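You operate a simulated robot arm through the tools that you are given. There is no shell and no other tool. Be economical: measure what you need, move in short steps, check, and stop when the job is done.

The job below is to be done with a simulated robot arm. You get a single attempt, and the scene is never put back.

Task
Open the cistern valve, flush, and put the seat and lid down.
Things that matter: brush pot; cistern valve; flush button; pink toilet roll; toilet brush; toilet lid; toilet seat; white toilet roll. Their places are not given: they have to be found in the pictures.

It is judged by the outcome, as a careful person would: the job done as asked, and still so three seconds after it is handed in. It fails if anything else is knocked over, pushed out of place, dropped, spilled or broken. Lids that push on must go on centred and level and be pressed home; caps that screw on are set level and turned clockwise until they are tight.

Robot
A 6-joint arm with a two-finger parallel gripper, fixed in place. Base frame: the origin is at the foot of the arm, x ahead of it, y to its left, z up. Units: m, degrees, N and s.
With the tool pointing down near the work surface it reaches from about 0.14 to 0.42 m from the base axis. Its first joint turns from -66.0 to 66.0 degrees. Payload 2.7 kg.
The tool frame sits at the grasp point between the pads (the TCP): z along the fingers, y along the line on which they close. The tips reach 0.023 m beyond it. Largest opening 0.094 m; finger width 0.038, thickness 0.01; the body of the gripper, 0.054 by 0.096 m, starts 0.039 m behind the TCP.
Orientation is that of the tool frame in the base frame, as [roll, pitch, yaw] about the fixed x, y, z axes, in that order (R = Rz(yaw) Ry(pitch) Rx(roll)). With the fingers straight down and closing along the base's y, the tool's x points along the base's -x, its y along +y and its z along -z.

Tools
- The arm moves only by the tool jog_arm. Its argument "motion" is a list of rows, each an object (a shift or turn left out is 0, a gripper value left out holds the last) with "offset": the shift along the base's x, y, z in cm, a list of three; "dr": the turn, a rotation vector about the base's x, y, z in rad, a list of three. In form: [{"offset": [dx, dy, dz], "dr": [rx, ry, rz]}, ...]. A call has 1 to 8 rows; each row is the pose to reach, as a shift and turn from the pose commanded when the call began. "hand" is the finger opening in cm, from 0 to 9.4, set as the call begins (left out, the last holds). Rows are played at 5 a second. More than 0.05 m and 8.6 degrees between two rows, or a gripper value outside its range, and nothing of the call is played. A pose out of reach is approached as far as the arm can. The call stops where the force on the tool passes 70 N (or 10 N more than at its start, if that is more) or the arm is blocked; 0.2 s more then pass. The fingers move at their own pace (about 0.045 m/s each) and stop on an object; they squeeze with about 39 N. The grip force told is the motor's: it shows also when the fingers shut on nothing. Time passes only in rows, and 0.2 s behind the last, so rows that repeat a pose let the fingers close. It gives the time, the measured TCP pose, the force on the tool (base axes), the opening and the grip force at its end, in the units of the frame above (readings bear some noise), with the torque about the TCP (base axes, N m) and any sound that the robot's microphone picked up, and new pictures: "views" is both (left out), scene, wrist or none.
- Cameras (640 x 400 px; columns grow to the right, rows downward): "scene" is fixed at [0.085, -0.4457, 1.3939]; the picture's right is [0.64, -0.77, 0.00], its down [-0.50, -0.41, -0.76] and it looks along [0.59, 0.49, -0.65] (base axes); focal length 231 px, centre (320, 200). "wrist" rides on the gripper at [0.086, 0.016, -0.075] in the tool frame; the picture's right is [-0.18, 0.98, 0.00], its down [-0.58, -0.11, -0.81] and it looks along [-0.79, -0.15, 0.59] (tool axes); focal length 243 px, centre (320, 200).
- locate(camera, pixels): there is no depth. For up to 12 entries [column, row, z] of the newest picture of that camera ("zoom" is the newest enlarged one), the place [x, y] in the base frame at which the ray of that pixel passes the height z, good to about 0.003 m. No time passes.
- zoom(camera, box): a new picture of the part [left, top, right, bottom] of that camera's present view, enlarged. No time passes.
- sign_off(): hands the job in; it is judged then, once.

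Keep the steps short. Do not move on a guess: measure, check each grasp and each placing, and mend mistakes. In all there are 80 turns and 200 pictures (those below and enlarged ones count). Leave the gripper open and the arm clear of the work at the hand-in unless told otherwise, and finish with a single line.

The tools are called as a command line: name --argument value ..., lists and objects as JSON in quotes. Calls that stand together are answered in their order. jog_arm: Moves the arm, as the interface text tells. Its arguments: {"type":"object","properties":{"motion":{"type":"array"},"hand":{"type":"number"},"views":{"type":"string","enum":["both","scene","wrist","none"]}},"required":["motion"]} The other tools are called the same way: locate (camera, pixels) gives the place at which the rays of pixels pass given heights; zoom (camera, box) takes an enlarged picture of a part of a camera's view; sign_off () hands the job in.

At the start:

```text
time_s: 0.0
tool_pos: [0.463, 0.0014, 1.1601]
orientation: [179.9, 0.1, -180.0]
force: [-0.3, 0.2, 0.3]
moment: [0.01, -0.06, 0.0]
gripper_width: 0.094
gripper_force: 0.1
```

scene: 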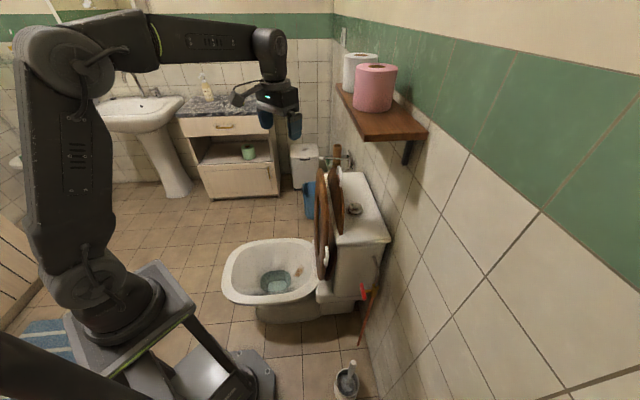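
wrist: 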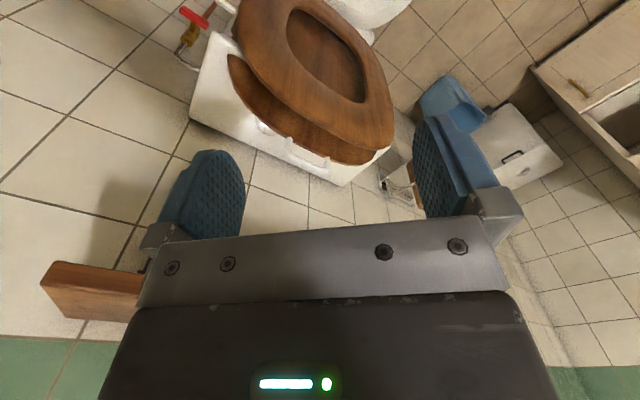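

I see the toilet at about (300,270), with seat and lid raised against the cistern, and a red valve handle near (362,292). I'll enlarge those parts first.

zoom --camera "scene" --box '[280, 140, 440, 240]'

zoom --camera "scene" --box '[280, 240, 440, 340]'

zoom --camera "wrist" --box '[150, 0, 406, 160]'

zoom --camera "scene" --box '[200, 160, 440, 400]'

```text
4.00 times, centred on (360, 190) of scene
```

zoom: 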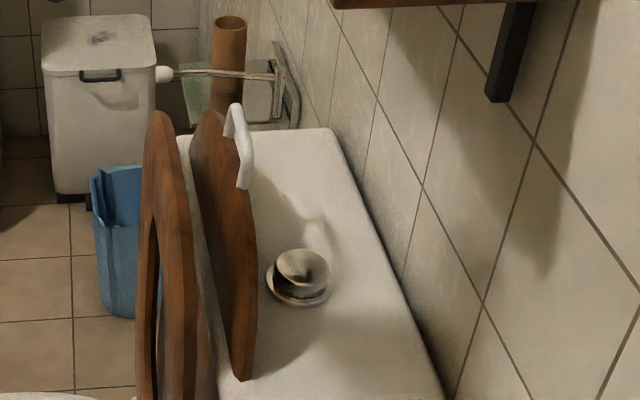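

```text
4.00 times, centred on (360, 290) of scene
```

zoom: 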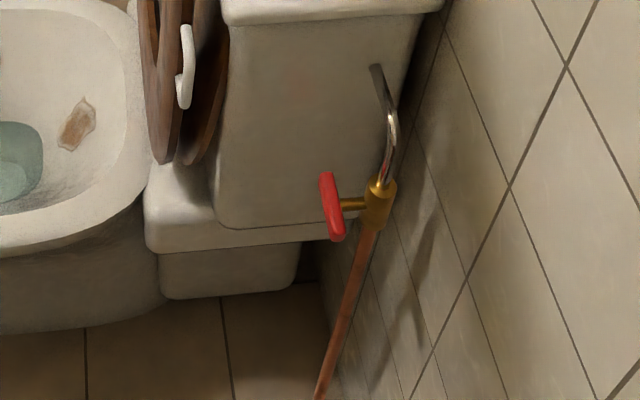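

```text
2.50 times, centred on (278, 80) of wrist
```

zoom: 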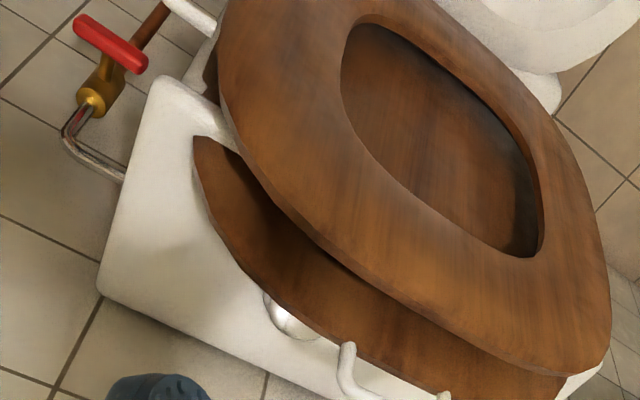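

```text
1.67 times, centred on (320, 280) of scene
```

zoom: 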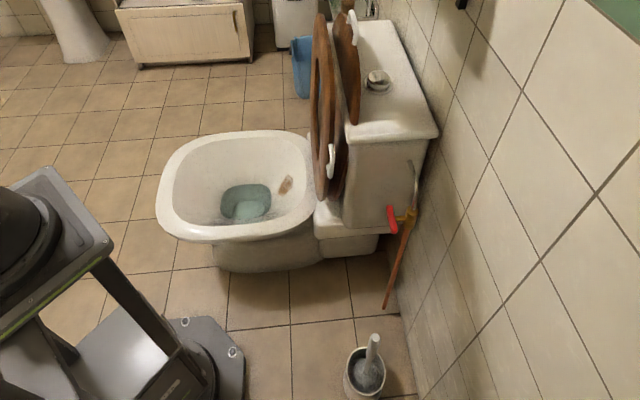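

Triangulating by hand from both views, the valve handle is near (0.514,-0.291,0.594) and the button near (0.65,-0.143,0.83). I'll check these and the cistern corners with locate.

locate --camera "scene" --pixels '[[363, 173, 0.82], [388, 240, 0.82], [336, 243, 0.82], [355, 208, 0.83], [363, 292, 0.594], [224, 285, 0.5], [312, 245, 0.5], [262, 241, 0.5], [319, 300, 0.5], [319, 168, 0.9], [320, 275, 0.55], [355, 370, 0.3]]'

locate --camera "wrist" --pixels '[[191, 117, 0.82], [342, 186, 0.82], [265, 127, 0.83], [193, 16, 0.594], [214, 32, 0.82], [362, 160, 0.9], [395, 145, 0.9], [288, 140, 0.9], [328, 159, 0.9], [380, 182, 0.6]]'

```text
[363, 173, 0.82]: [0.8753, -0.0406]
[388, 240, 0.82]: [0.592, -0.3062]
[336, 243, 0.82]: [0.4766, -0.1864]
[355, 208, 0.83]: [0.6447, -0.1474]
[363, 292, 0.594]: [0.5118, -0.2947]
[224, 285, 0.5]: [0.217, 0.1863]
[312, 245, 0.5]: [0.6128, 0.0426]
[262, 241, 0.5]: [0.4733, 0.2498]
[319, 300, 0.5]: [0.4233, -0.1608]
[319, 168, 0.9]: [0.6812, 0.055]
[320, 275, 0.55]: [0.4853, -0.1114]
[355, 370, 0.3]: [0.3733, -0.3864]
```

```text
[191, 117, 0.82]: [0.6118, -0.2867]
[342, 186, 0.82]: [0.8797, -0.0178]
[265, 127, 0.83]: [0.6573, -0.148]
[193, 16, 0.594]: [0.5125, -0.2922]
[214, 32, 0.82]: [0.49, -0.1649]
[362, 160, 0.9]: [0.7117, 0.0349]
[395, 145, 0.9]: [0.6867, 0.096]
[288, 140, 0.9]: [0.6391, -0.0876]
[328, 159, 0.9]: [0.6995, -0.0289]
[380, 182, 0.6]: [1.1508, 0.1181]
```

The toilet axis is about 45° to the base: wall direction b≈(0.7,-0.71). The valve bar is horizontal and about 6 cm long, across the vertical pipe, so it is closed. I'll turn the tool 45° and move toward the valve, staying high and clear, for a better look.

jog_arm --motion '[{"offset": [-1.5, -3, -2], "dr": [0, 0, 0.12]}, {"offset": [-3, -6, -4], "dr": [0, 0, 0.24]}, {"offset": [-4.5, -9, -6], "dr": [0, 0, 0.36]}, {"offset": [-6, -12, -8], "dr": [0, 0, 0.48]}, {"offset": [-7.5, -15, -10], "dr": [0, 0, 0.6]}, {"offset": [-9, -18, -12], "dr": [0, 0, 0.7]}, {"offset": [-10, -21, -15], "dr": [0, 0, 0.785]}]'

```text
time_s: 1.6
tool_pos: [0.3629, -0.2082, 1.008]
orientation: [-180.0, 0.0, -134.8]
force: [0.4, 0.3, 0.5]
moment: [0.0, 0.0, 0.0]
gripper_width: 0.0942
gripper_force: 0.1
```

scene: 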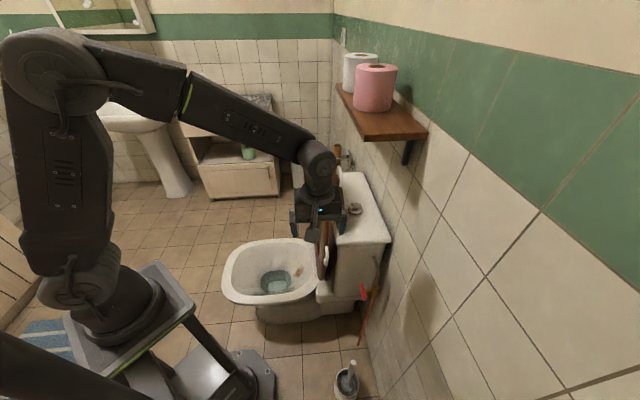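
wrist: 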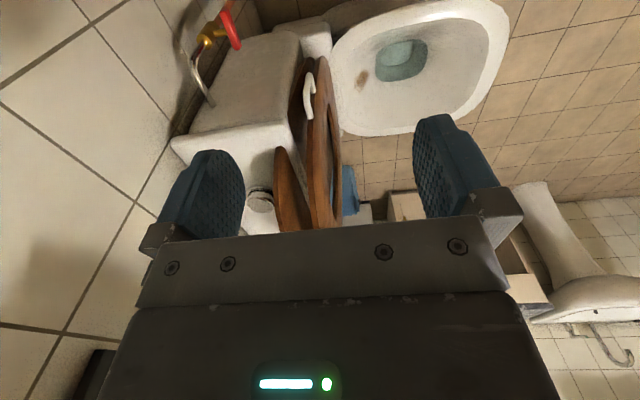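

The wrist camera now looks along the cistern from its near side. I'll enlarge the valve (205,35) and the seat and lid (310,130).

zoom --camera "wrist" --box '[160, 0, 400, 150]'

zoom --camera "wrist" --box '[160, 100, 400, 250]'

```text
2.67 times, centred on (280, 75) of wrist
```

zoom: 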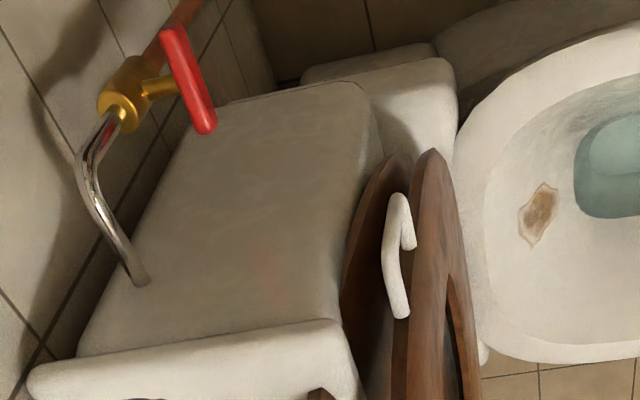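

```text
2.67 times, centred on (280, 175) of wrist
```

zoom: 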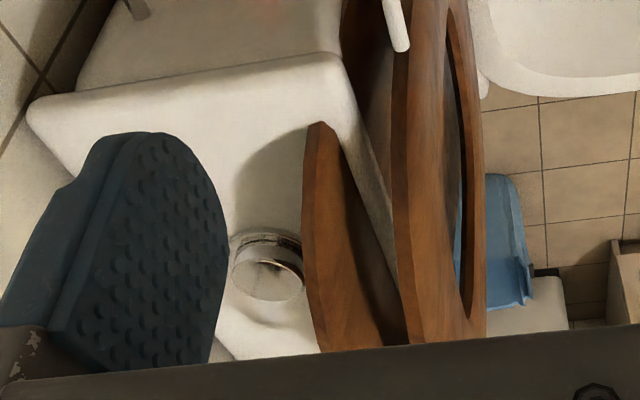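

The seat has a white handle on its near side, and the lid has one at its top edge. I'll measure the valve bar, the pipe and the handles.

locate --camera "wrist" --pixels '[[224, 12, 0.592], [238, 47, 0.592], [231, 29, 0.592], [214, 34, 0.592], [205, 38, 0.6], [198, 50, 0.6], [212, 104, 0.65], [248, 195, 0.83], [261, 200, 0.83], [280, 147, 0.85], [272, 158, 0.85], [173, 137, 0.82]]'

zoom --camera "scene" --box '[290, 230, 402, 300]'

```text
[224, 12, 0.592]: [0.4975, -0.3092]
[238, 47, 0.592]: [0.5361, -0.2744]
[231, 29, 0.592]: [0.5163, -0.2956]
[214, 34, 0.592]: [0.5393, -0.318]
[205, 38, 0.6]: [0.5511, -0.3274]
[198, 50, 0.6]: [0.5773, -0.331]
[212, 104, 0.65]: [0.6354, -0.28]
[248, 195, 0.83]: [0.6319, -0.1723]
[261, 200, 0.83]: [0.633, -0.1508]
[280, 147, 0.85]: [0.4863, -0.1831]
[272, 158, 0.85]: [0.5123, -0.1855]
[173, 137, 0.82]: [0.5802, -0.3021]
```

```text
5.71 times, centred on (346, 265) of scene
```

zoom: 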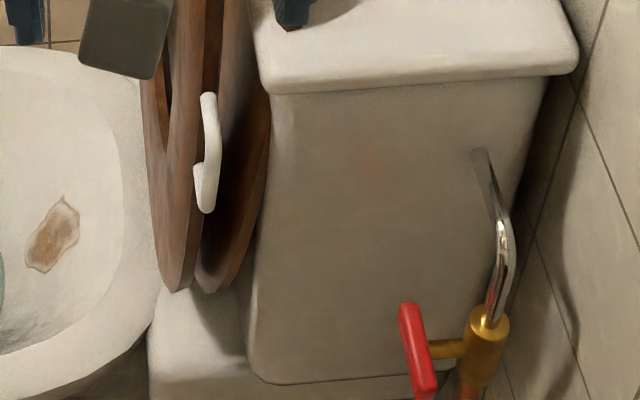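

The bar centre is confirmed at (0.517,-0.292,0.592), with a gap of about 2.5 cm to the brass body. I'll pinch the outer (right-hand) end from above, between pads facing the wall axis, then carry it up in an arc, which turns it counter-clockwise as seen facing the wall. First I'll set the opening to 2.8 cm and go above that end.

jog_arm --motion '[{"offset": [0, 0, -5]}, {"offset": [1.5, -1.5, -9.5]}, {"offset": [4, -4, -13]}, {"offset": [7, -6, -16]}, {"offset": [10, -8, -19]}, {"offset": [12, -9.5, -22]}, {"offset": [13.4, -10.4, -26]}, {"offset": [13.4, -10.4, -30]}]' --hand 2.8

```text
time_s: 3.4
tool_pos: [0.4981, -0.3145, 0.7079]
orientation: [-180.0, 0.1, -135.0]
force: [0.4, -0.2, 0.3]
moment: [0.02, -0.02, 0.0]
gripper_width: 0.0279
gripper_force: 0.1
```

scene: 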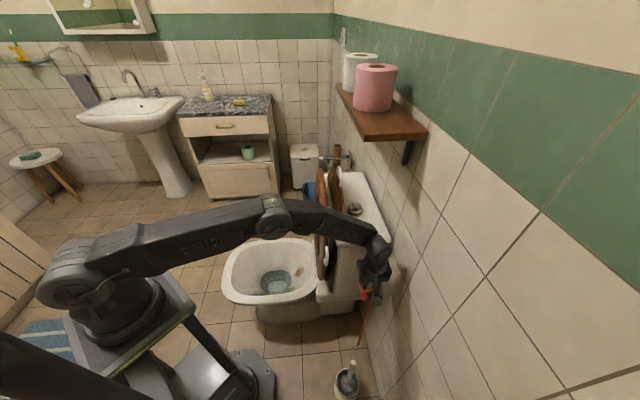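
wrist: 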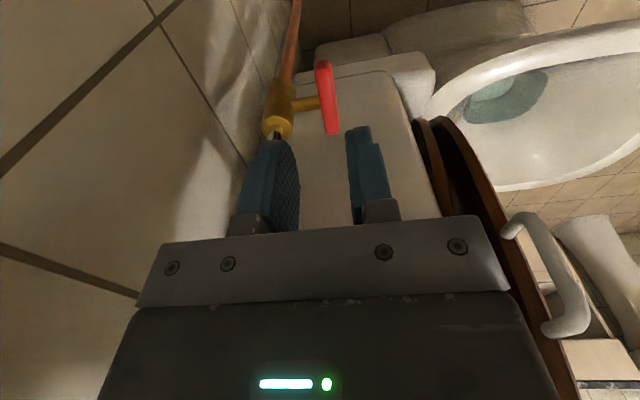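

Clear so far. I'll re-measure the bar from here: ends near (323,63) and (332,130), stem near (305,104).

locate --camera "wrist" --pixels '[[323, 63, 0.592], [332, 130, 0.592], [327, 98, 0.592], [305, 103, 0.592], [290, 100, 0.592]]'

zoom --camera "wrist" --box '[220, 40, 460, 190]'

zoom --camera "scene" --box '[310, 220, 422, 310]'

```text
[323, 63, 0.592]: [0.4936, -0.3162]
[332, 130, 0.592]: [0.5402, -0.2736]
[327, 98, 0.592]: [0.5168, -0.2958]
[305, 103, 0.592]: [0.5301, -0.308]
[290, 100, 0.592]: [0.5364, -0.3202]
```

```text
2.67 times, centred on (340, 115) of wrist
```

zoom: 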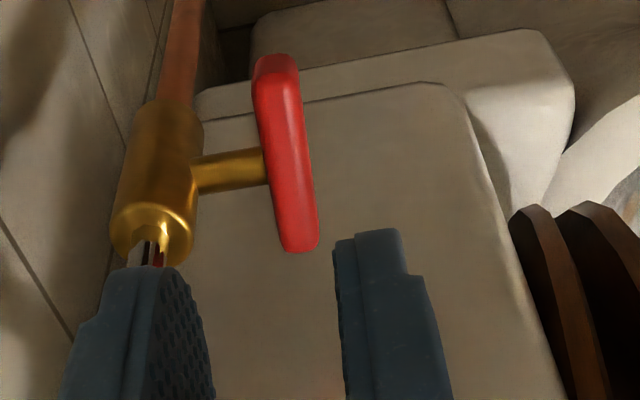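

```text
4.44 times, centred on (366, 265) of scene
```

zoom: 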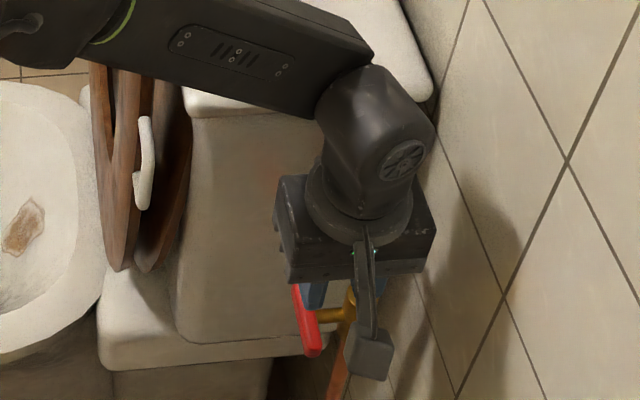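

The chrome pipe rises to about (0.587,-0.276,0.71), close to where a vertical gripper's body would sweep. I'll tilt the tool 45° outward, away from the cistern, with the pads still facing the wall axis, so the body stays clear.

jog_arm --motion '[{"offset": [-1, -1, 0.5], "dr": [0.0925, -0.0925, 0]}, {"offset": [-2, -2, 1], "dr": [0.185, -0.185, 0]}, {"offset": [-3, -3, 1], "dr": [0.2775, -0.2775, 0]}, {"offset": [-4, -4, 0.5], "dr": [0.37, -0.37, 0]}, {"offset": [-4.5, -4.5, 0], "dr": [0.4625, -0.4625, 0]}, {"offset": [-5, -5, 0], "dr": [0.555, -0.555, 0]}, {"offset": [-5, -5, 0], "dr": [0.555, -0.555, 0]}]'

```text
time_s: 5.0
tool_pos: [0.4468, -0.3628, 0.7099]
orientation: [180.0, 45.0, -134.9]
force: [0.6, 0.4, -0.3]
moment: [-0.01, 0.01, 0.03]
gripper_width: 0.0281
gripper_force: 0.0
```

scene: 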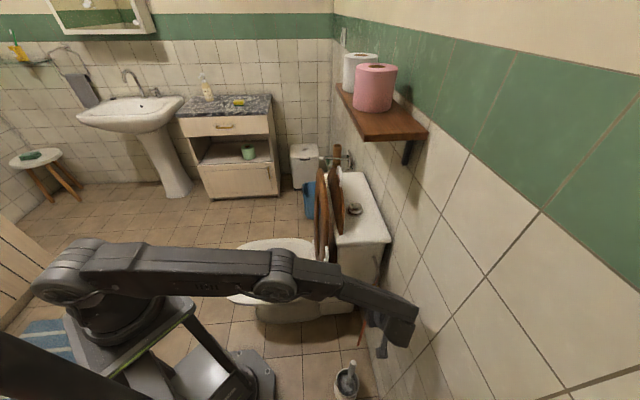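
wrist: 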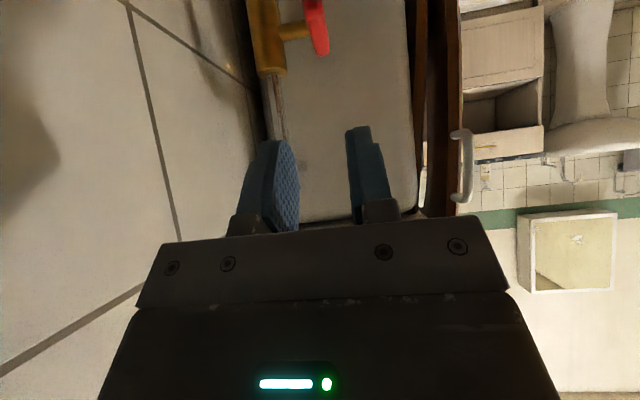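

The tilted pose was reached. Next I'll go to a point 4 cm back from the bar end along the tool axis, and check there.

jog_arm --motion '[{"offset": [0, 0, -4]}, {"offset": [1.2, 1.0, -6]}, {"offset": [2.5, 2.2, -7.8]}, {"offset": [2.5, 2.2, -7.8]}]' --views "wrist"

zoom --camera "wrist" --box '[220, 40, 460, 190]'

zoom --camera "scene" --box '[310, 240, 438, 320]'

```text
time_s: 6.0
tool_pos: [0.4666, -0.3379, 0.6339]
orientation: [-180.0, 45.0, -134.9]
force: [-0.5, -0.3, 0.3]
moment: [0.03, 0.01, 0.0]
gripper_width: 0.0278
gripper_force: 0.0
out of reach, approached as far as the arm can: row 3, 4
```

wrist: 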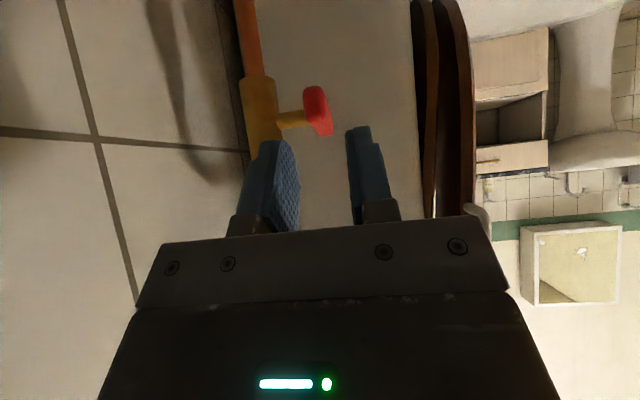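

```text
2.67 times, centred on (340, 115) of wrist
```

zoom: 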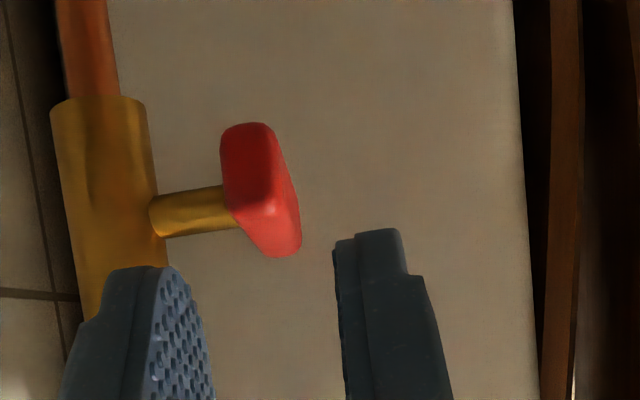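

```text
5.00 times, centred on (374, 280) of scene
```

zoom: 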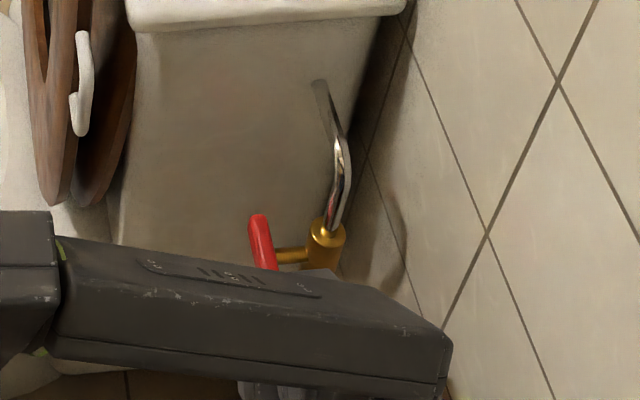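

The arm falls short by about 5 mm in this tilt, so a horizontal approach along the wall axis suits better: the wrist then stays nearer the base, clear of pipe, seat and bowl. I'll back off and upright the tool before re-orienting.

jog_arm --motion '[{"offset": [-2.5, -1, 3.5], "dr": [-0.0925, 0.0925, 0]}, {"offset": [-5, -1, 7], "dr": [-0.185, 0.185, 0]}, {"offset": [-7, 0, 10], "dr": [-0.2775, 0.2775, 0]}, {"offset": [-9, 2, 12], "dr": [-0.37, 0.37, 0]}, {"offset": [-11, 4.5, 14], "dr": [-0.4625, 0.4625, 0]}, {"offset": [-12, 7, 16], "dr": [-0.555, 0.555, 0]}, {"offset": [-13, 8, 16], "dr": [-0.555, 0.555, 0]}]' --views "none"

```text
time_s: 7.6
tool_pos: [0.3382, -0.2581, 0.7941]
orientation: [180.0, 0.1, -134.9]
force: [-0.5, 1.1, -0.2]
moment: [-0.02, 0.03, 0.02]
gripper_width: 0.0281
gripper_force: 0.1
```

Upright again at (0.338,-0.258,0.794). Next I'll pitch the tool toward the wall in small steps.

jog_arm --motion '[{"offset": [0.5, -0.5, -0.5], "dr": [-0.095, -0.095, 0]}, {"offset": [1, -1, -1], "dr": [-0.19, -0.19, 0]}, {"offset": [1.5, -1.5, -1.5], "dr": [-0.285, -0.285, 0]}, {"offset": [2, -2, -2], "dr": [-0.38, -0.38, 0]}, {"offset": [2.5, -2.2, -3], "dr": [-0.475, -0.475, 0]}, {"offset": [3, -2.4, -4], "dr": [-0.57, -0.57, 0]}, {"offset": [3.5, -2.6, -5], "dr": [-0.665, -0.665, 0]}, {"offset": [4, -2.8, -6], "dr": [-0.76, -0.76, 0]}]' --hand 4 --views "scene"

```text
time_s: 9.4
tool_pos: [0.415, -0.2435, 0.7352]
orientation: [-118.3, -1.0, -136.7]
force: [-0.6, -0.5, -0.4]
moment: [0.0, 0.01, 0.01]
gripper_width: 0.04
gripper_force: 0.1
out of reach, approached as far as the arm can: row 2, 3, 4, 5, 6, 7, 8
```

scene: 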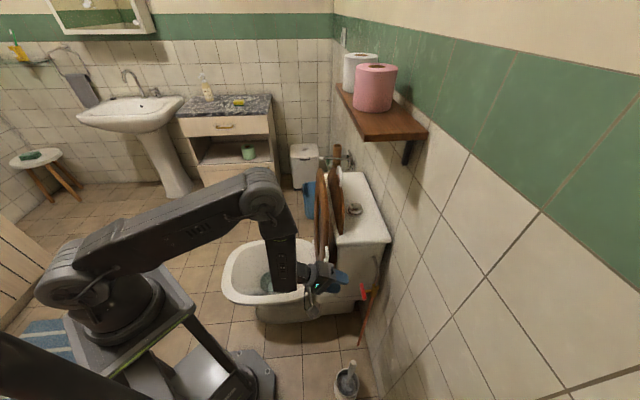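

The pose is short sideways by about 5 cm toward larger l, which is where I need to go anyway (valve at l≈0.157). I'll command the real target line and finish the pitch while lowering.

jog_arm --motion '[{"offset": [2, 2, -2], "dr": [-0.07, -0.07, 0]}, {"offset": [4, 4, -4], "dr": [-0.14, -0.14, 0]}, {"offset": [5.2, 5.1, -6], "dr": [-0.21, -0.21, 0]}, {"offset": [5.2, 5.1, -9], "dr": [-0.28, -0.28, 0]}, {"offset": [5.2, 5.1, -12], "dr": [-0.35, -0.35, 0]}, {"offset": [5.2, 5.1, -14.2], "dr": [-0.35, -0.35, 0]}]'

```text
time_s: 10.2
tool_pos: [0.4564, -0.2055, 0.6829]
orientation: [-102.6, 0.7, -137.2]
force: [-7.7, -3.0, -3.2]
moment: [-0.01, -0.4, 0.27]
gripper_width: 0.0402
gripper_force: 0.0
stopped in row 3: the force on the tool passed its limit at 100 N (the readings are from after the stop); the commanded pose is now the measured one
```

scene: 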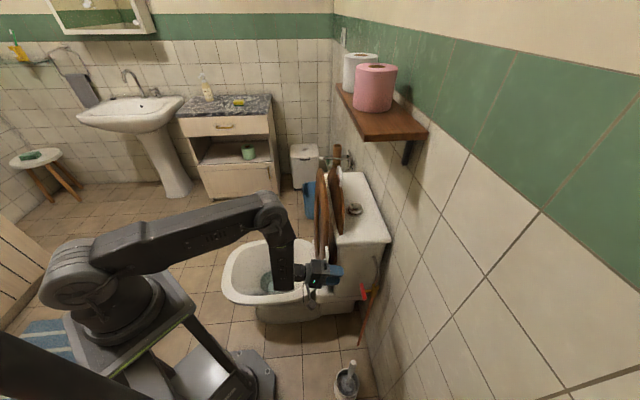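
wrist: 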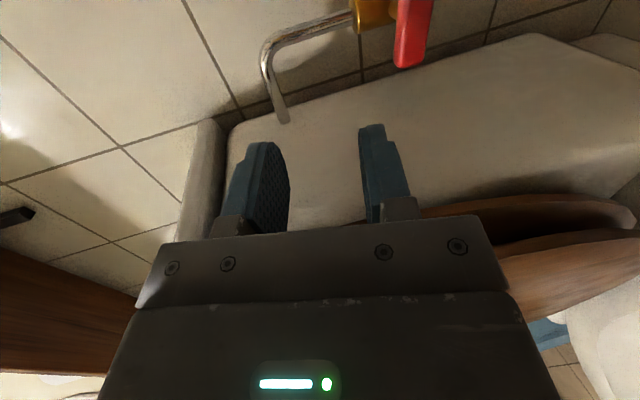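

The seat was touched: TCP at l≈0.177, 100 N. The cause is that the wrist can't fold that close to the base, so the solver drifted toward the seat. I'll pull straight away from it (−y, that is outward and toward the wall), staying above the valve.

jog_arm --motion '[{"offset": [0, -2, 0]}, {"offset": [0, -4, 0]}, {"offset": [0.2, -6, 0]}, {"offset": [0.4, -8, 0]}, {"offset": [0.4, -8, 0]}]'

zoom --camera "scene" --box '[210, 140, 402, 310]'

```text
time_s: 10.7
tool_pos: [0.46, -0.2159, 0.6837]
orientation: [-102.5, 0.6, -134.5]
force: [-9.3, 8.6, 6.6]
moment: [0.14, -0.2, 0.46]
gripper_width: 0.0403
gripper_force: 0.2
stopped in row 2: the force on the tool passed its limit at 89 N (the readings are from after the stop); the commanded pose is now the measured one
```

scene: 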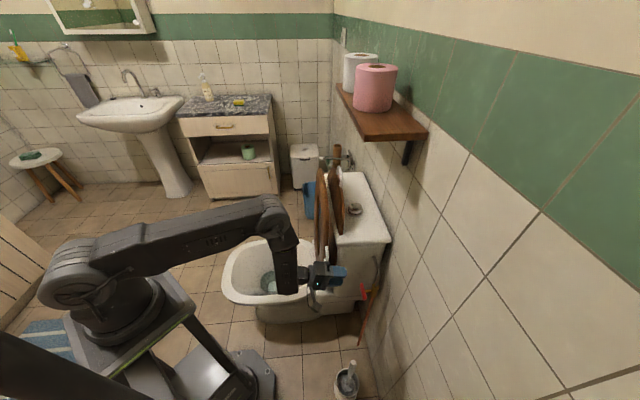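
wrist: 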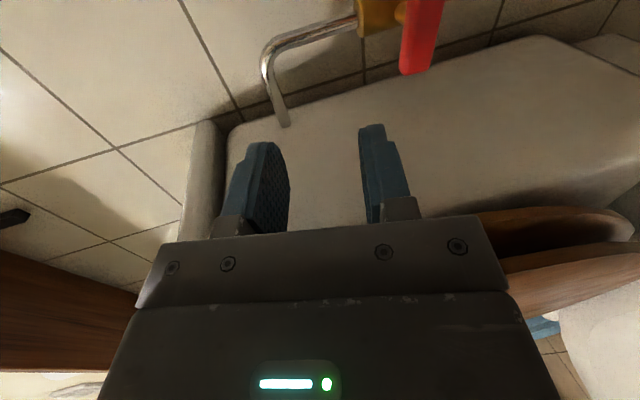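

```text
2.35 times, centred on (306, 225) of scene
```

zoom: 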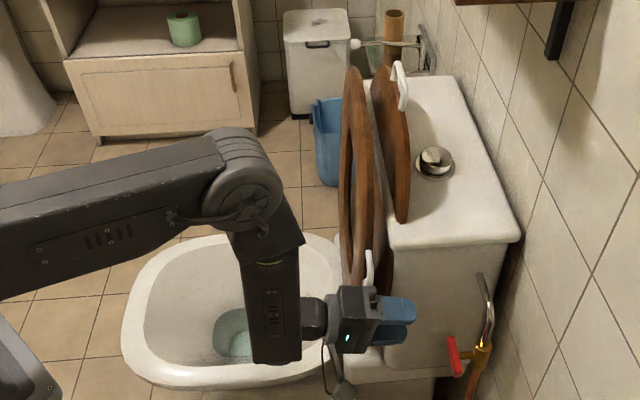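

The gripper body sits just in front of the seat handle, so moving wallward presses it. I'll go up and outward (−l) with the tool pitched down a bit, before going forward again.

jog_arm --motion '[{"offset": [-0.7, 0.3, 1], "dr": [0.06, 0.06, 0]}, {"offset": [-1.2, -0.6, 2.5], "dr": [0.12, 0.12, 0]}, {"offset": [-2, -2, 4], "dr": [0.18, 0.18, 0]}, {"offset": [-3, -4, 5.5], "dr": [0.24, 0.24, 0]}, {"offset": [-3, -6, 7], "dr": [0.3, 0.3, 0]}, {"offset": [-3, -8, 8], "dr": [0.36, 0.36, 0]}, {"offset": [-3, -10, 8], "dr": [0.42, 0.42, 0]}]'

```text
time_s: 12.3
tool_pos: [0.453, -0.3051, 0.7682]
orientation: [-136.9, -0.4, -136.2]
force: [-0.3, -0.6, -0.1]
moment: [0.02, -0.02, 0.01]
gripper_width: 0.0403
gripper_force: 0.0
out of reach, approached as far as the arm can: row 4, 5, 6, 7
```

scene: 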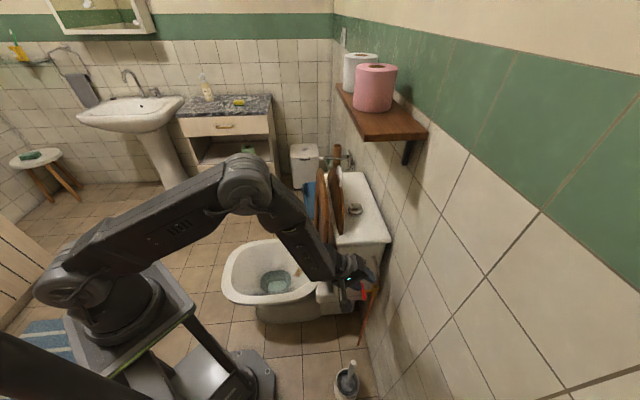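
wrist: 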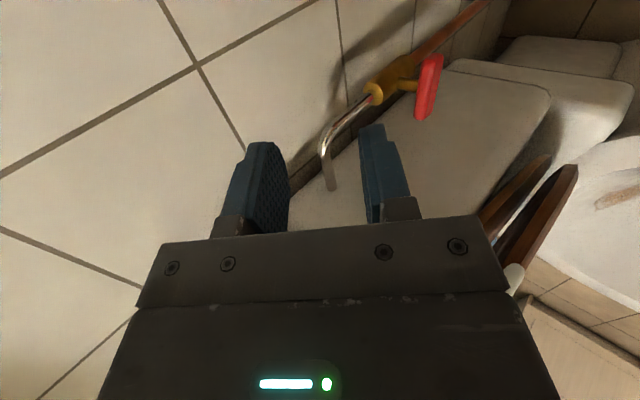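

Clear now, with a good view of the valve. I'll pitch up again from this forward position, keeping a small l.

jog_arm --motion '[{"offset": [1, 0.3, -0.5], "dr": [-0.08, -0.08, 0]}, {"offset": [2, 0.6, -1.5], "dr": [-0.16, -0.16, 0]}, {"offset": [2.3, 1, -2.5], "dr": [-0.24, -0.24, 0]}, {"offset": [2.6, 1.2, -3.5], "dr": [-0.32, -0.32, 0]}, {"offset": [2.6, 1.4, -4.5], "dr": [-0.4, -0.4, 0]}, {"offset": [2.6, 1.6, -5.5], "dr": [-0.48, -0.48, 0]}, {"offset": [2.6, 1.6, -5.5], "dr": [-0.56, -0.56, 0]}]'

```text
time_s: 13.9
tool_pos: [0.4889, -0.2746, 0.7136]
orientation: [-91.0, 0.6, -135.4]
force: [-0.5, 0.2, -0.6]
moment: [-0.03, 0.05, 0.01]
gripper_width: 0.0399
gripper_force: 0.1
out of reach, approached as far as the arm can: row 1, 2, 3, 4, 5, 6, 7
```

scene: 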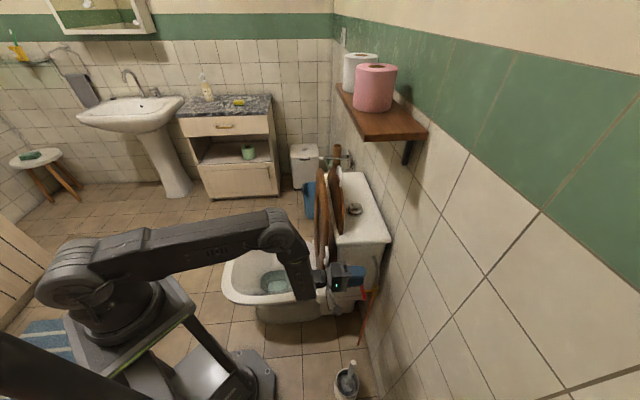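
wrist: 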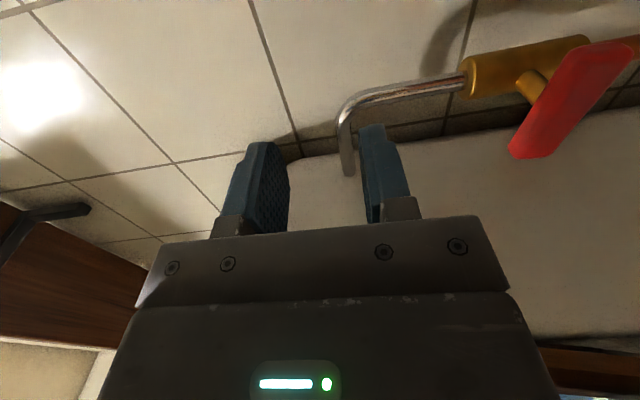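

The horizontal pose is now reached at (0.489,-0.275,0.714), l≈0.15, just above and in front of the valve. Next I'll lower to bar height, keeping the tips in front of the bar.

jog_arm --motion '[{"offset": [2.6, 3.3, -2]}, {"offset": [2.6, 3.3, -5]}, {"offset": [2.6, 3.3, -8]}, {"offset": [2.6, 3.3, -10]}, {"offset": [2.6, 3.3, -11.7]}, {"offset": [2.6, 3.3, -11.7]}]'

```text
time_s: 14.3
tool_pos: [0.5011, -0.2584, 0.6972]
orientation: [-91.1, 0.8, -136.2]
force: [-5.4, -5.5, -3.7]
moment: [-0.26, -0.16, 0.79]
gripper_width: 0.0399
gripper_force: 0.1
stopped in row 1: the force on the tool passed its limit at 110 N (the readings are from after the stop); the commanded pose is now the measured one
```

scene: 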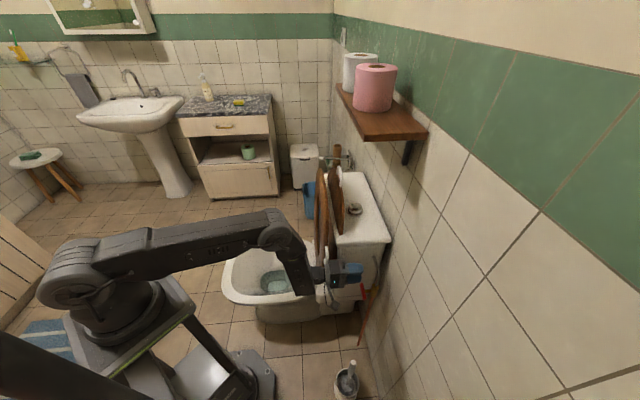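
wrist: 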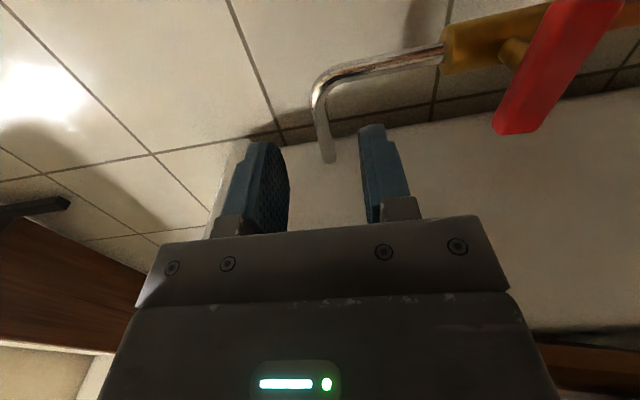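

The −l limit looks like a wrist-roll limit with the camera out to the side. I'll switch to a natural roll, camera below and closing along l, and push the bar with closed fingertips instead. First I'll back out and up, rolling about the wall axis.

jog_arm --motion '[{"offset": [-1, -1, 1], "dr": [0.05, -0.05, 0]}, {"offset": [-2.5, -2, 2.5], "dr": [0.14, -0.14, 0]}, {"offset": [-4, -2.8, 4], "dr": [0.23, -0.23, 0]}, {"offset": [-5.5, -3, 5.5], "dr": [0.33, -0.33, 0]}, {"offset": [-7, -3.2, 7], "dr": [0.43, -0.43, 0]}, {"offset": [-8.4, -3.2, 7.5], "dr": [0.53, -0.53, 0]}, {"offset": [-8.4, -3.2, 7.5], "dr": [0.63, -0.63, 0]}, {"offset": [-8.4, -3.2, 7.5], "dr": [0.73, -0.73, 0]}]' --hand 0

```text
time_s: 16.1
tool_pos: [0.4384, -0.2544, 0.7736]
orientation: [-92.6, 60.1, -138.2]
force: [-0.4, -0.2, 0.4]
moment: [0.03, 0.02, -0.02]
gripper_width: 0.0
gripper_force: 38.9
out of reach, approached as far as the arm can: row 3, 4, 5, 6, 7, 8
```

scene: 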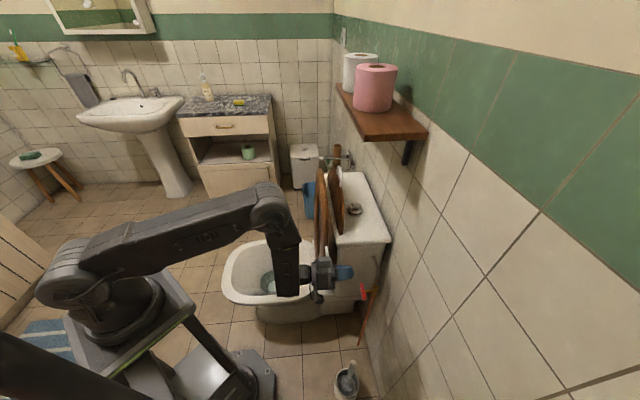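
wrist: 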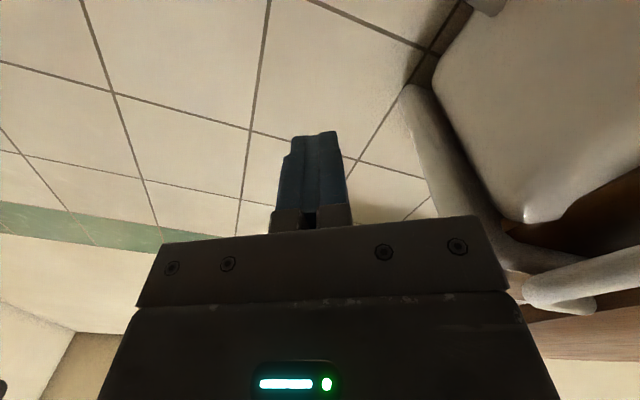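

The deviation always keeps the wrist about 24° off the tool direction. The forearm roll probably flipped when the tool passed in line with the forearm. I'll go back to a vertical tool, line it up with the arm's own plane (l=0), then pitch up cleanly.

jog_arm --motion '[{"offset": [-1, -1, 1.5], "dr": [0.095, 0.095, 0]}, {"offset": [-2, -2, 3], "dr": [0.19, 0.19, 0]}, {"offset": [-3, -3, 4.5], "dr": [0.285, 0.285, 0]}, {"offset": [-4, -4, 6], "dr": [0.38, 0.38, 0]}, {"offset": [-5, -5, 7], "dr": [0.475, 0.475, 0]}, {"offset": [-6, -6, 8], "dr": [0.57, 0.57, 0]}, {"offset": [-6.3, -6.3, 8], "dr": [0.665, 0.665, 0]}, {"offset": [-6.3, -6.3, 8], "dr": [0.76, 0.76, 0]}]' --views "scene"

```text
time_s: 17.9
tool_pos: [0.3772, -0.3185, 0.8534]
orientation: [-165.8, 22.9, 167.9]
force: [-0.8, -0.8, -0.3]
moment: [0.01, 0.01, -0.01]
gripper_width: 0.0
gripper_force: 38.8
out of reach, approached as far as the arm can: row 1, 2, 3, 4, 5, 6, 7
```

scene: 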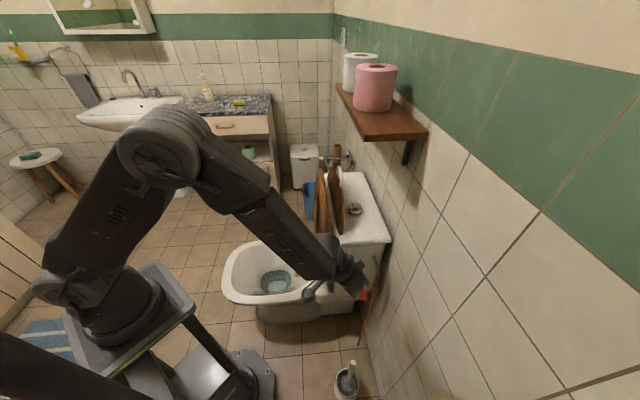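

Now near vertical, orientation [-165.8, 22.9, 167.9]. I'll level the tool, then yaw it to 135.

jog_arm --motion '[{"dr": [0.08, 0.084, 0.012]}, {"dr": [0.16, 0.168, 0.024]}, {"dr": [0.245, 0.253, 0.037]}, {"dr": [0.325, 0.337, 0.049]}]' --views "none"

jog_arm --motion '[{"dr": [0, 0, -0.12]}, {"dr": [0, 0, -0.24]}, {"dr": [0, 0, -0.36]}, {"dr": [0, 0, -0.48]}, {"dr": [0, 0, -0.574]}]' --views "none"

```text
time_s: 18.9
tool_pos: [0.3508, -0.2958, 0.8266]
orientation: [175.5, 6.6, 167.6]
force: [-1.0, -0.1, -0.4]
moment: [-0.02, -0.01, -0.01]
gripper_width: 0.0
gripper_force: 39.4
out of reach, approached as far as the arm can: row 1, 2, 3, 4
```

```text
time_s: 20.1
tool_pos: [0.3444, -0.2923, 0.8218]
orientation: [174.8, 7.1, 134.6]
force: [-0.5, 1.1, 0.1]
moment: [-0.01, -0.03, 0.0]
gripper_width: 0.0
gripper_force: 39.0
out of reach, approached as far as the arm can: row 4, 5
```

Still off, so the wrist is probably in the flipped branch. I'll raise toward the earlier easy region and look.

jog_arm --motion '[{"offset": [0, 3, 4]}, {"offset": [0, 6, 8]}, {"offset": [1, 9, 12]}, {"offset": [2, 12, 16]}, {"offset": [3, 14, 20]}, {"offset": [3, 14, 24]}]'

```text
refused: row 3 steps farther than a row can; nothing moved
```

jog_arm --motion '[{"offset": [0, 2.5, 4]}, {"offset": [0, 5, 8]}, {"offset": [0.5, 7.5, 12]}, {"offset": [1, 10, 16]}, {"offset": [1.5, 12.5, 20]}, {"offset": [1.5, 13, 24]}]'

```text
time_s: 21.5
tool_pos: [0.3288, -0.1846, 1.0261]
orientation: [168.4, 7.6, 134.0]
force: [0.1, 0.2, 0.4]
moment: [-0.01, 0.02, 0.01]
gripper_width: 0.0
gripper_force: 39.3
out of reach, approached as far as the arm can: row 1, 2, 3, 4, 5, 6
```

scene: 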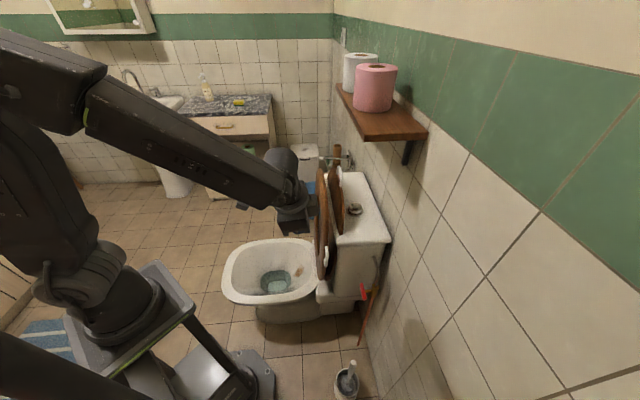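
wrist: 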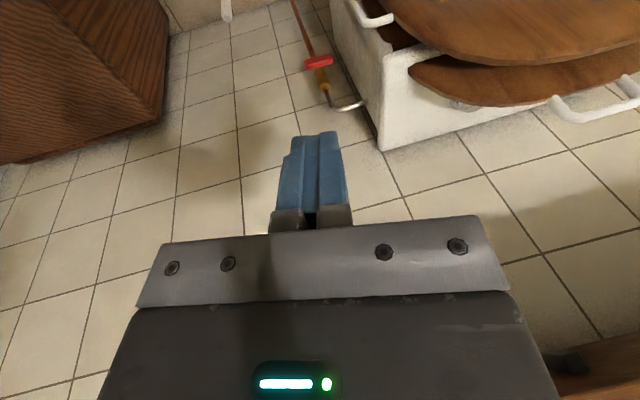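

zoom --camera "scene" --box '[220, 120, 380, 250]'

```text
3.08 times, centred on (300, 185) of scene
```

zoom: 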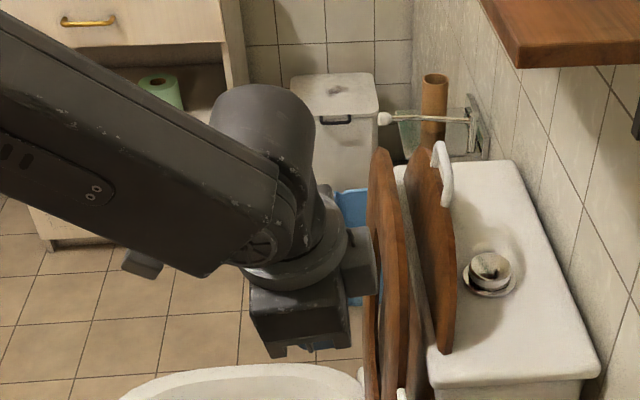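

The wrist module is now on the other side of the forearm, so forearm roll has flipped. I'll unwind it: pitch up in the arm plane past the forearm line, swing the tool to the right, then come down on that side.

jog_arm --motion '[{"offset": [0.6, -0.2, -1], "dr": [-0.07, -0.121, 0]}, {"offset": [1.2, -0.5, -2], "dr": [-0.14, -0.242, 0]}, {"offset": [1.8, -0.7, -3], "dr": [-0.21, -0.364, 0]}, {"offset": [2.5, -1, -4], "dr": [-0.28, -0.485, 0]}, {"offset": [3.1, -1.2, -5], "dr": [-0.35, -0.606, 0]}, {"offset": [3.7, -1.5, -6], "dr": [-0.42, -0.727, 0]}, {"offset": [4.4, -1.7, -7], "dr": [-0.49, -0.849, 0]}, {"offset": [5, -2, -8], "dr": [-0.56, -0.97, 0]}]' --views "scene"

```text
time_s: 23.3
tool_pos: [0.3795, -0.2061, 0.9447]
orientation: [130.4, 66.4, 107.1]
force: [0.7, -1.2, -0.1]
moment: [-0.01, 0.02, 0.02]
gripper_width: 0.0
gripper_force: 39.0
out of reach, approached as far as the arm can: row 4
```

scene: 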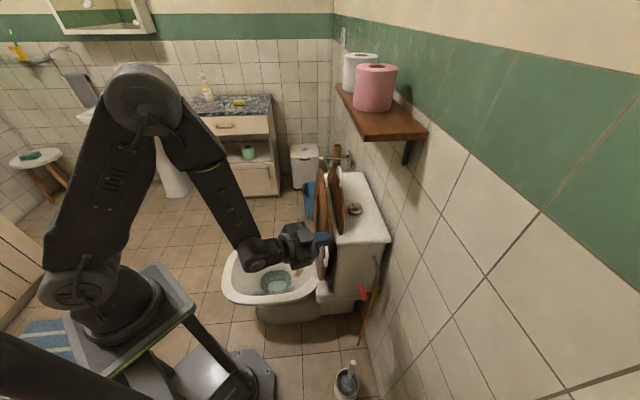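

zoom --camera "scene" --box '[180, 160, 380, 300]'

```text
2.86 times, centred on (280, 230) of scene
```

zoom: 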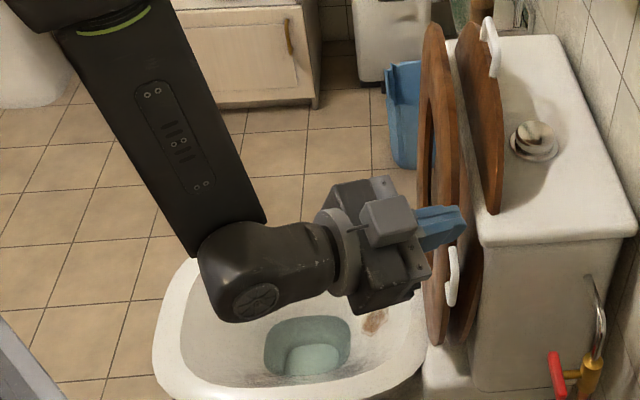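

The wrist module is back on its original side, with the tool bent up past the forearm. From here I'll turn the tool to point along the wall axis, camera below, and move toward the front of the valve at l≈0.08.

jog_arm --motion '[{"offset": [0.5, -2, -1.5], "dr": [-0.082, -0.009, -0.075]}, {"offset": [1, -4, -3], "dr": [-0.165, -0.018, -0.15]}, {"offset": [1.5, -6, -5], "dr": [-0.247, -0.027, -0.224]}, {"offset": [2.2, -8, -7], "dr": [-0.33, -0.036, -0.3]}, {"offset": [3, -9, -9.5], "dr": [-0.412, -0.045, -0.374]}, {"offset": [3, -9, -9.5], "dr": [-0.412, -0.045, -0.374]}]' --hand 4

```text
time_s: 24.7
tool_pos: [0.4109, -0.2958, 0.848]
orientation: [-81.4, 89.8, -126.3]
force: [0.4, 0.5, -0.2]
moment: [0.03, 0.01, 0.02]
gripper_width: 0.0402
gripper_force: 0.0
```

scene: 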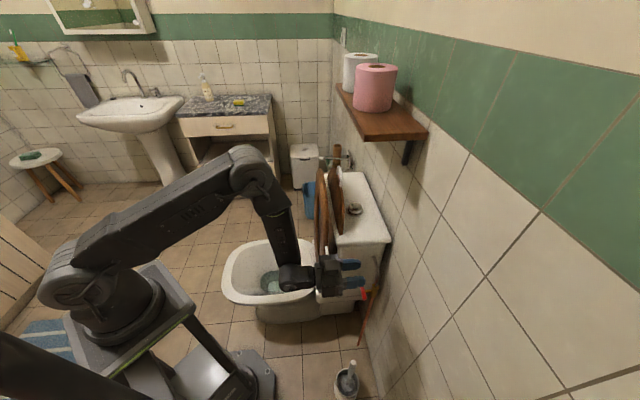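
wrist: 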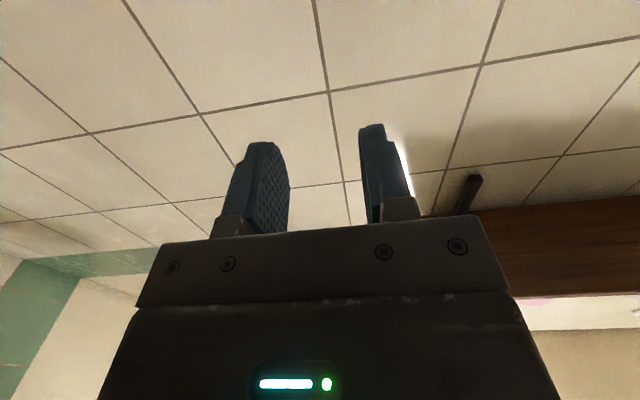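

Reached exactly. Now I'll roll the tool 90° about its own axis (camera outward) while lowering in front of the valve, keeping l small.

jog_arm --motion '[{"offset": [0, 0, -2], "dr": [-0.1, 0.1, 0]}, {"offset": [0, 0, -5], "dr": [-0.2, 0.2, 0]}, {"offset": [0, 0, -8], "dr": [-0.3, 0.3, 0]}, {"offset": [0, 0, -11], "dr": [-0.4, 0.4, 0]}, {"offset": [0, 0, -14], "dr": [-0.5, 0.5, 0]}, {"offset": [0, 0, -17], "dr": [-0.6, 0.6, 0]}, {"offset": [0, 0, -20], "dr": [-0.7, 0.7, 0]}, {"offset": [0, 0, -22], "dr": [-0.8, 0.8, 0]}]'

```text
time_s: 26.5
tool_pos: [0.4104, -0.2967, 0.6291]
orientation: [-90.1, 25.0, -135.0]
force: [-1.8, 0.0, 0.7]
moment: [0.02, 0.01, -0.01]
gripper_width: 0.0399
gripper_force: 0.0
```

scene: 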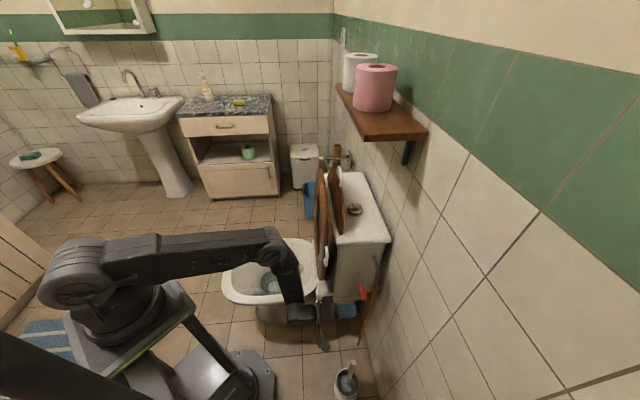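
wrist: 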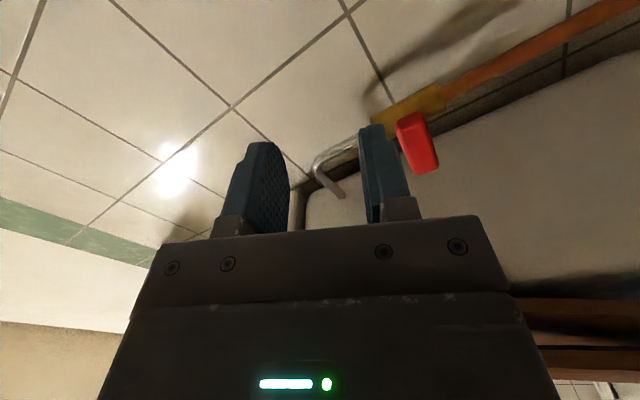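

Works exactly. I'll finish the roll (25° left) and shift to l≈0.157, z≈0.592, with the tips still 5 cm short of the bar.

jog_arm --motion '[{"offset": [1, 1, -2.5], "dr": [-0.08, 0.08, 0]}, {"offset": [2.2, 2.2, -3.7], "dr": [-0.16, 0.16, 0]}, {"offset": [3.8, 3.8, -3.7], "dr": [-0.24, 0.24, 0]}, {"offset": [5.4, 5.4, -3.7], "dr": [-0.308, 0.308, 0]}, {"offset": [5.4, 5.4, -3.7], "dr": [-0.308, 0.308, 0]}]'

zoom --camera "scene" --box '[280, 240, 408, 340]'

```text
time_s: 27.7
tool_pos: [0.4629, -0.2421, 0.592]
orientation: [-90.2, 0.1, -135.1]
force: [-0.6, 0.4, -0.6]
moment: [0.01, -0.05, 0.0]
gripper_width: 0.0402
gripper_force: 0.0
```

scene: 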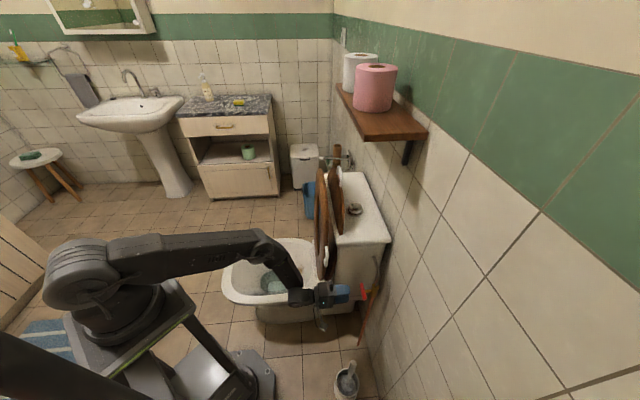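
wrist: 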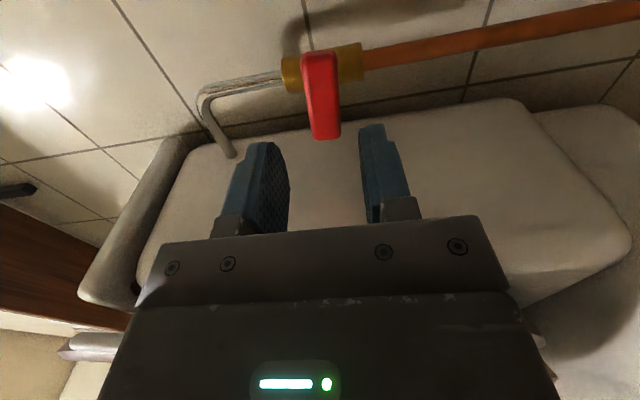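

```text
4.00 times, centred on (344, 290) of scene
```

zoom: 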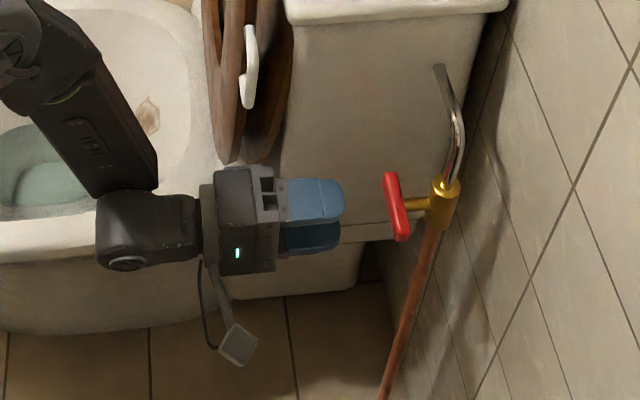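

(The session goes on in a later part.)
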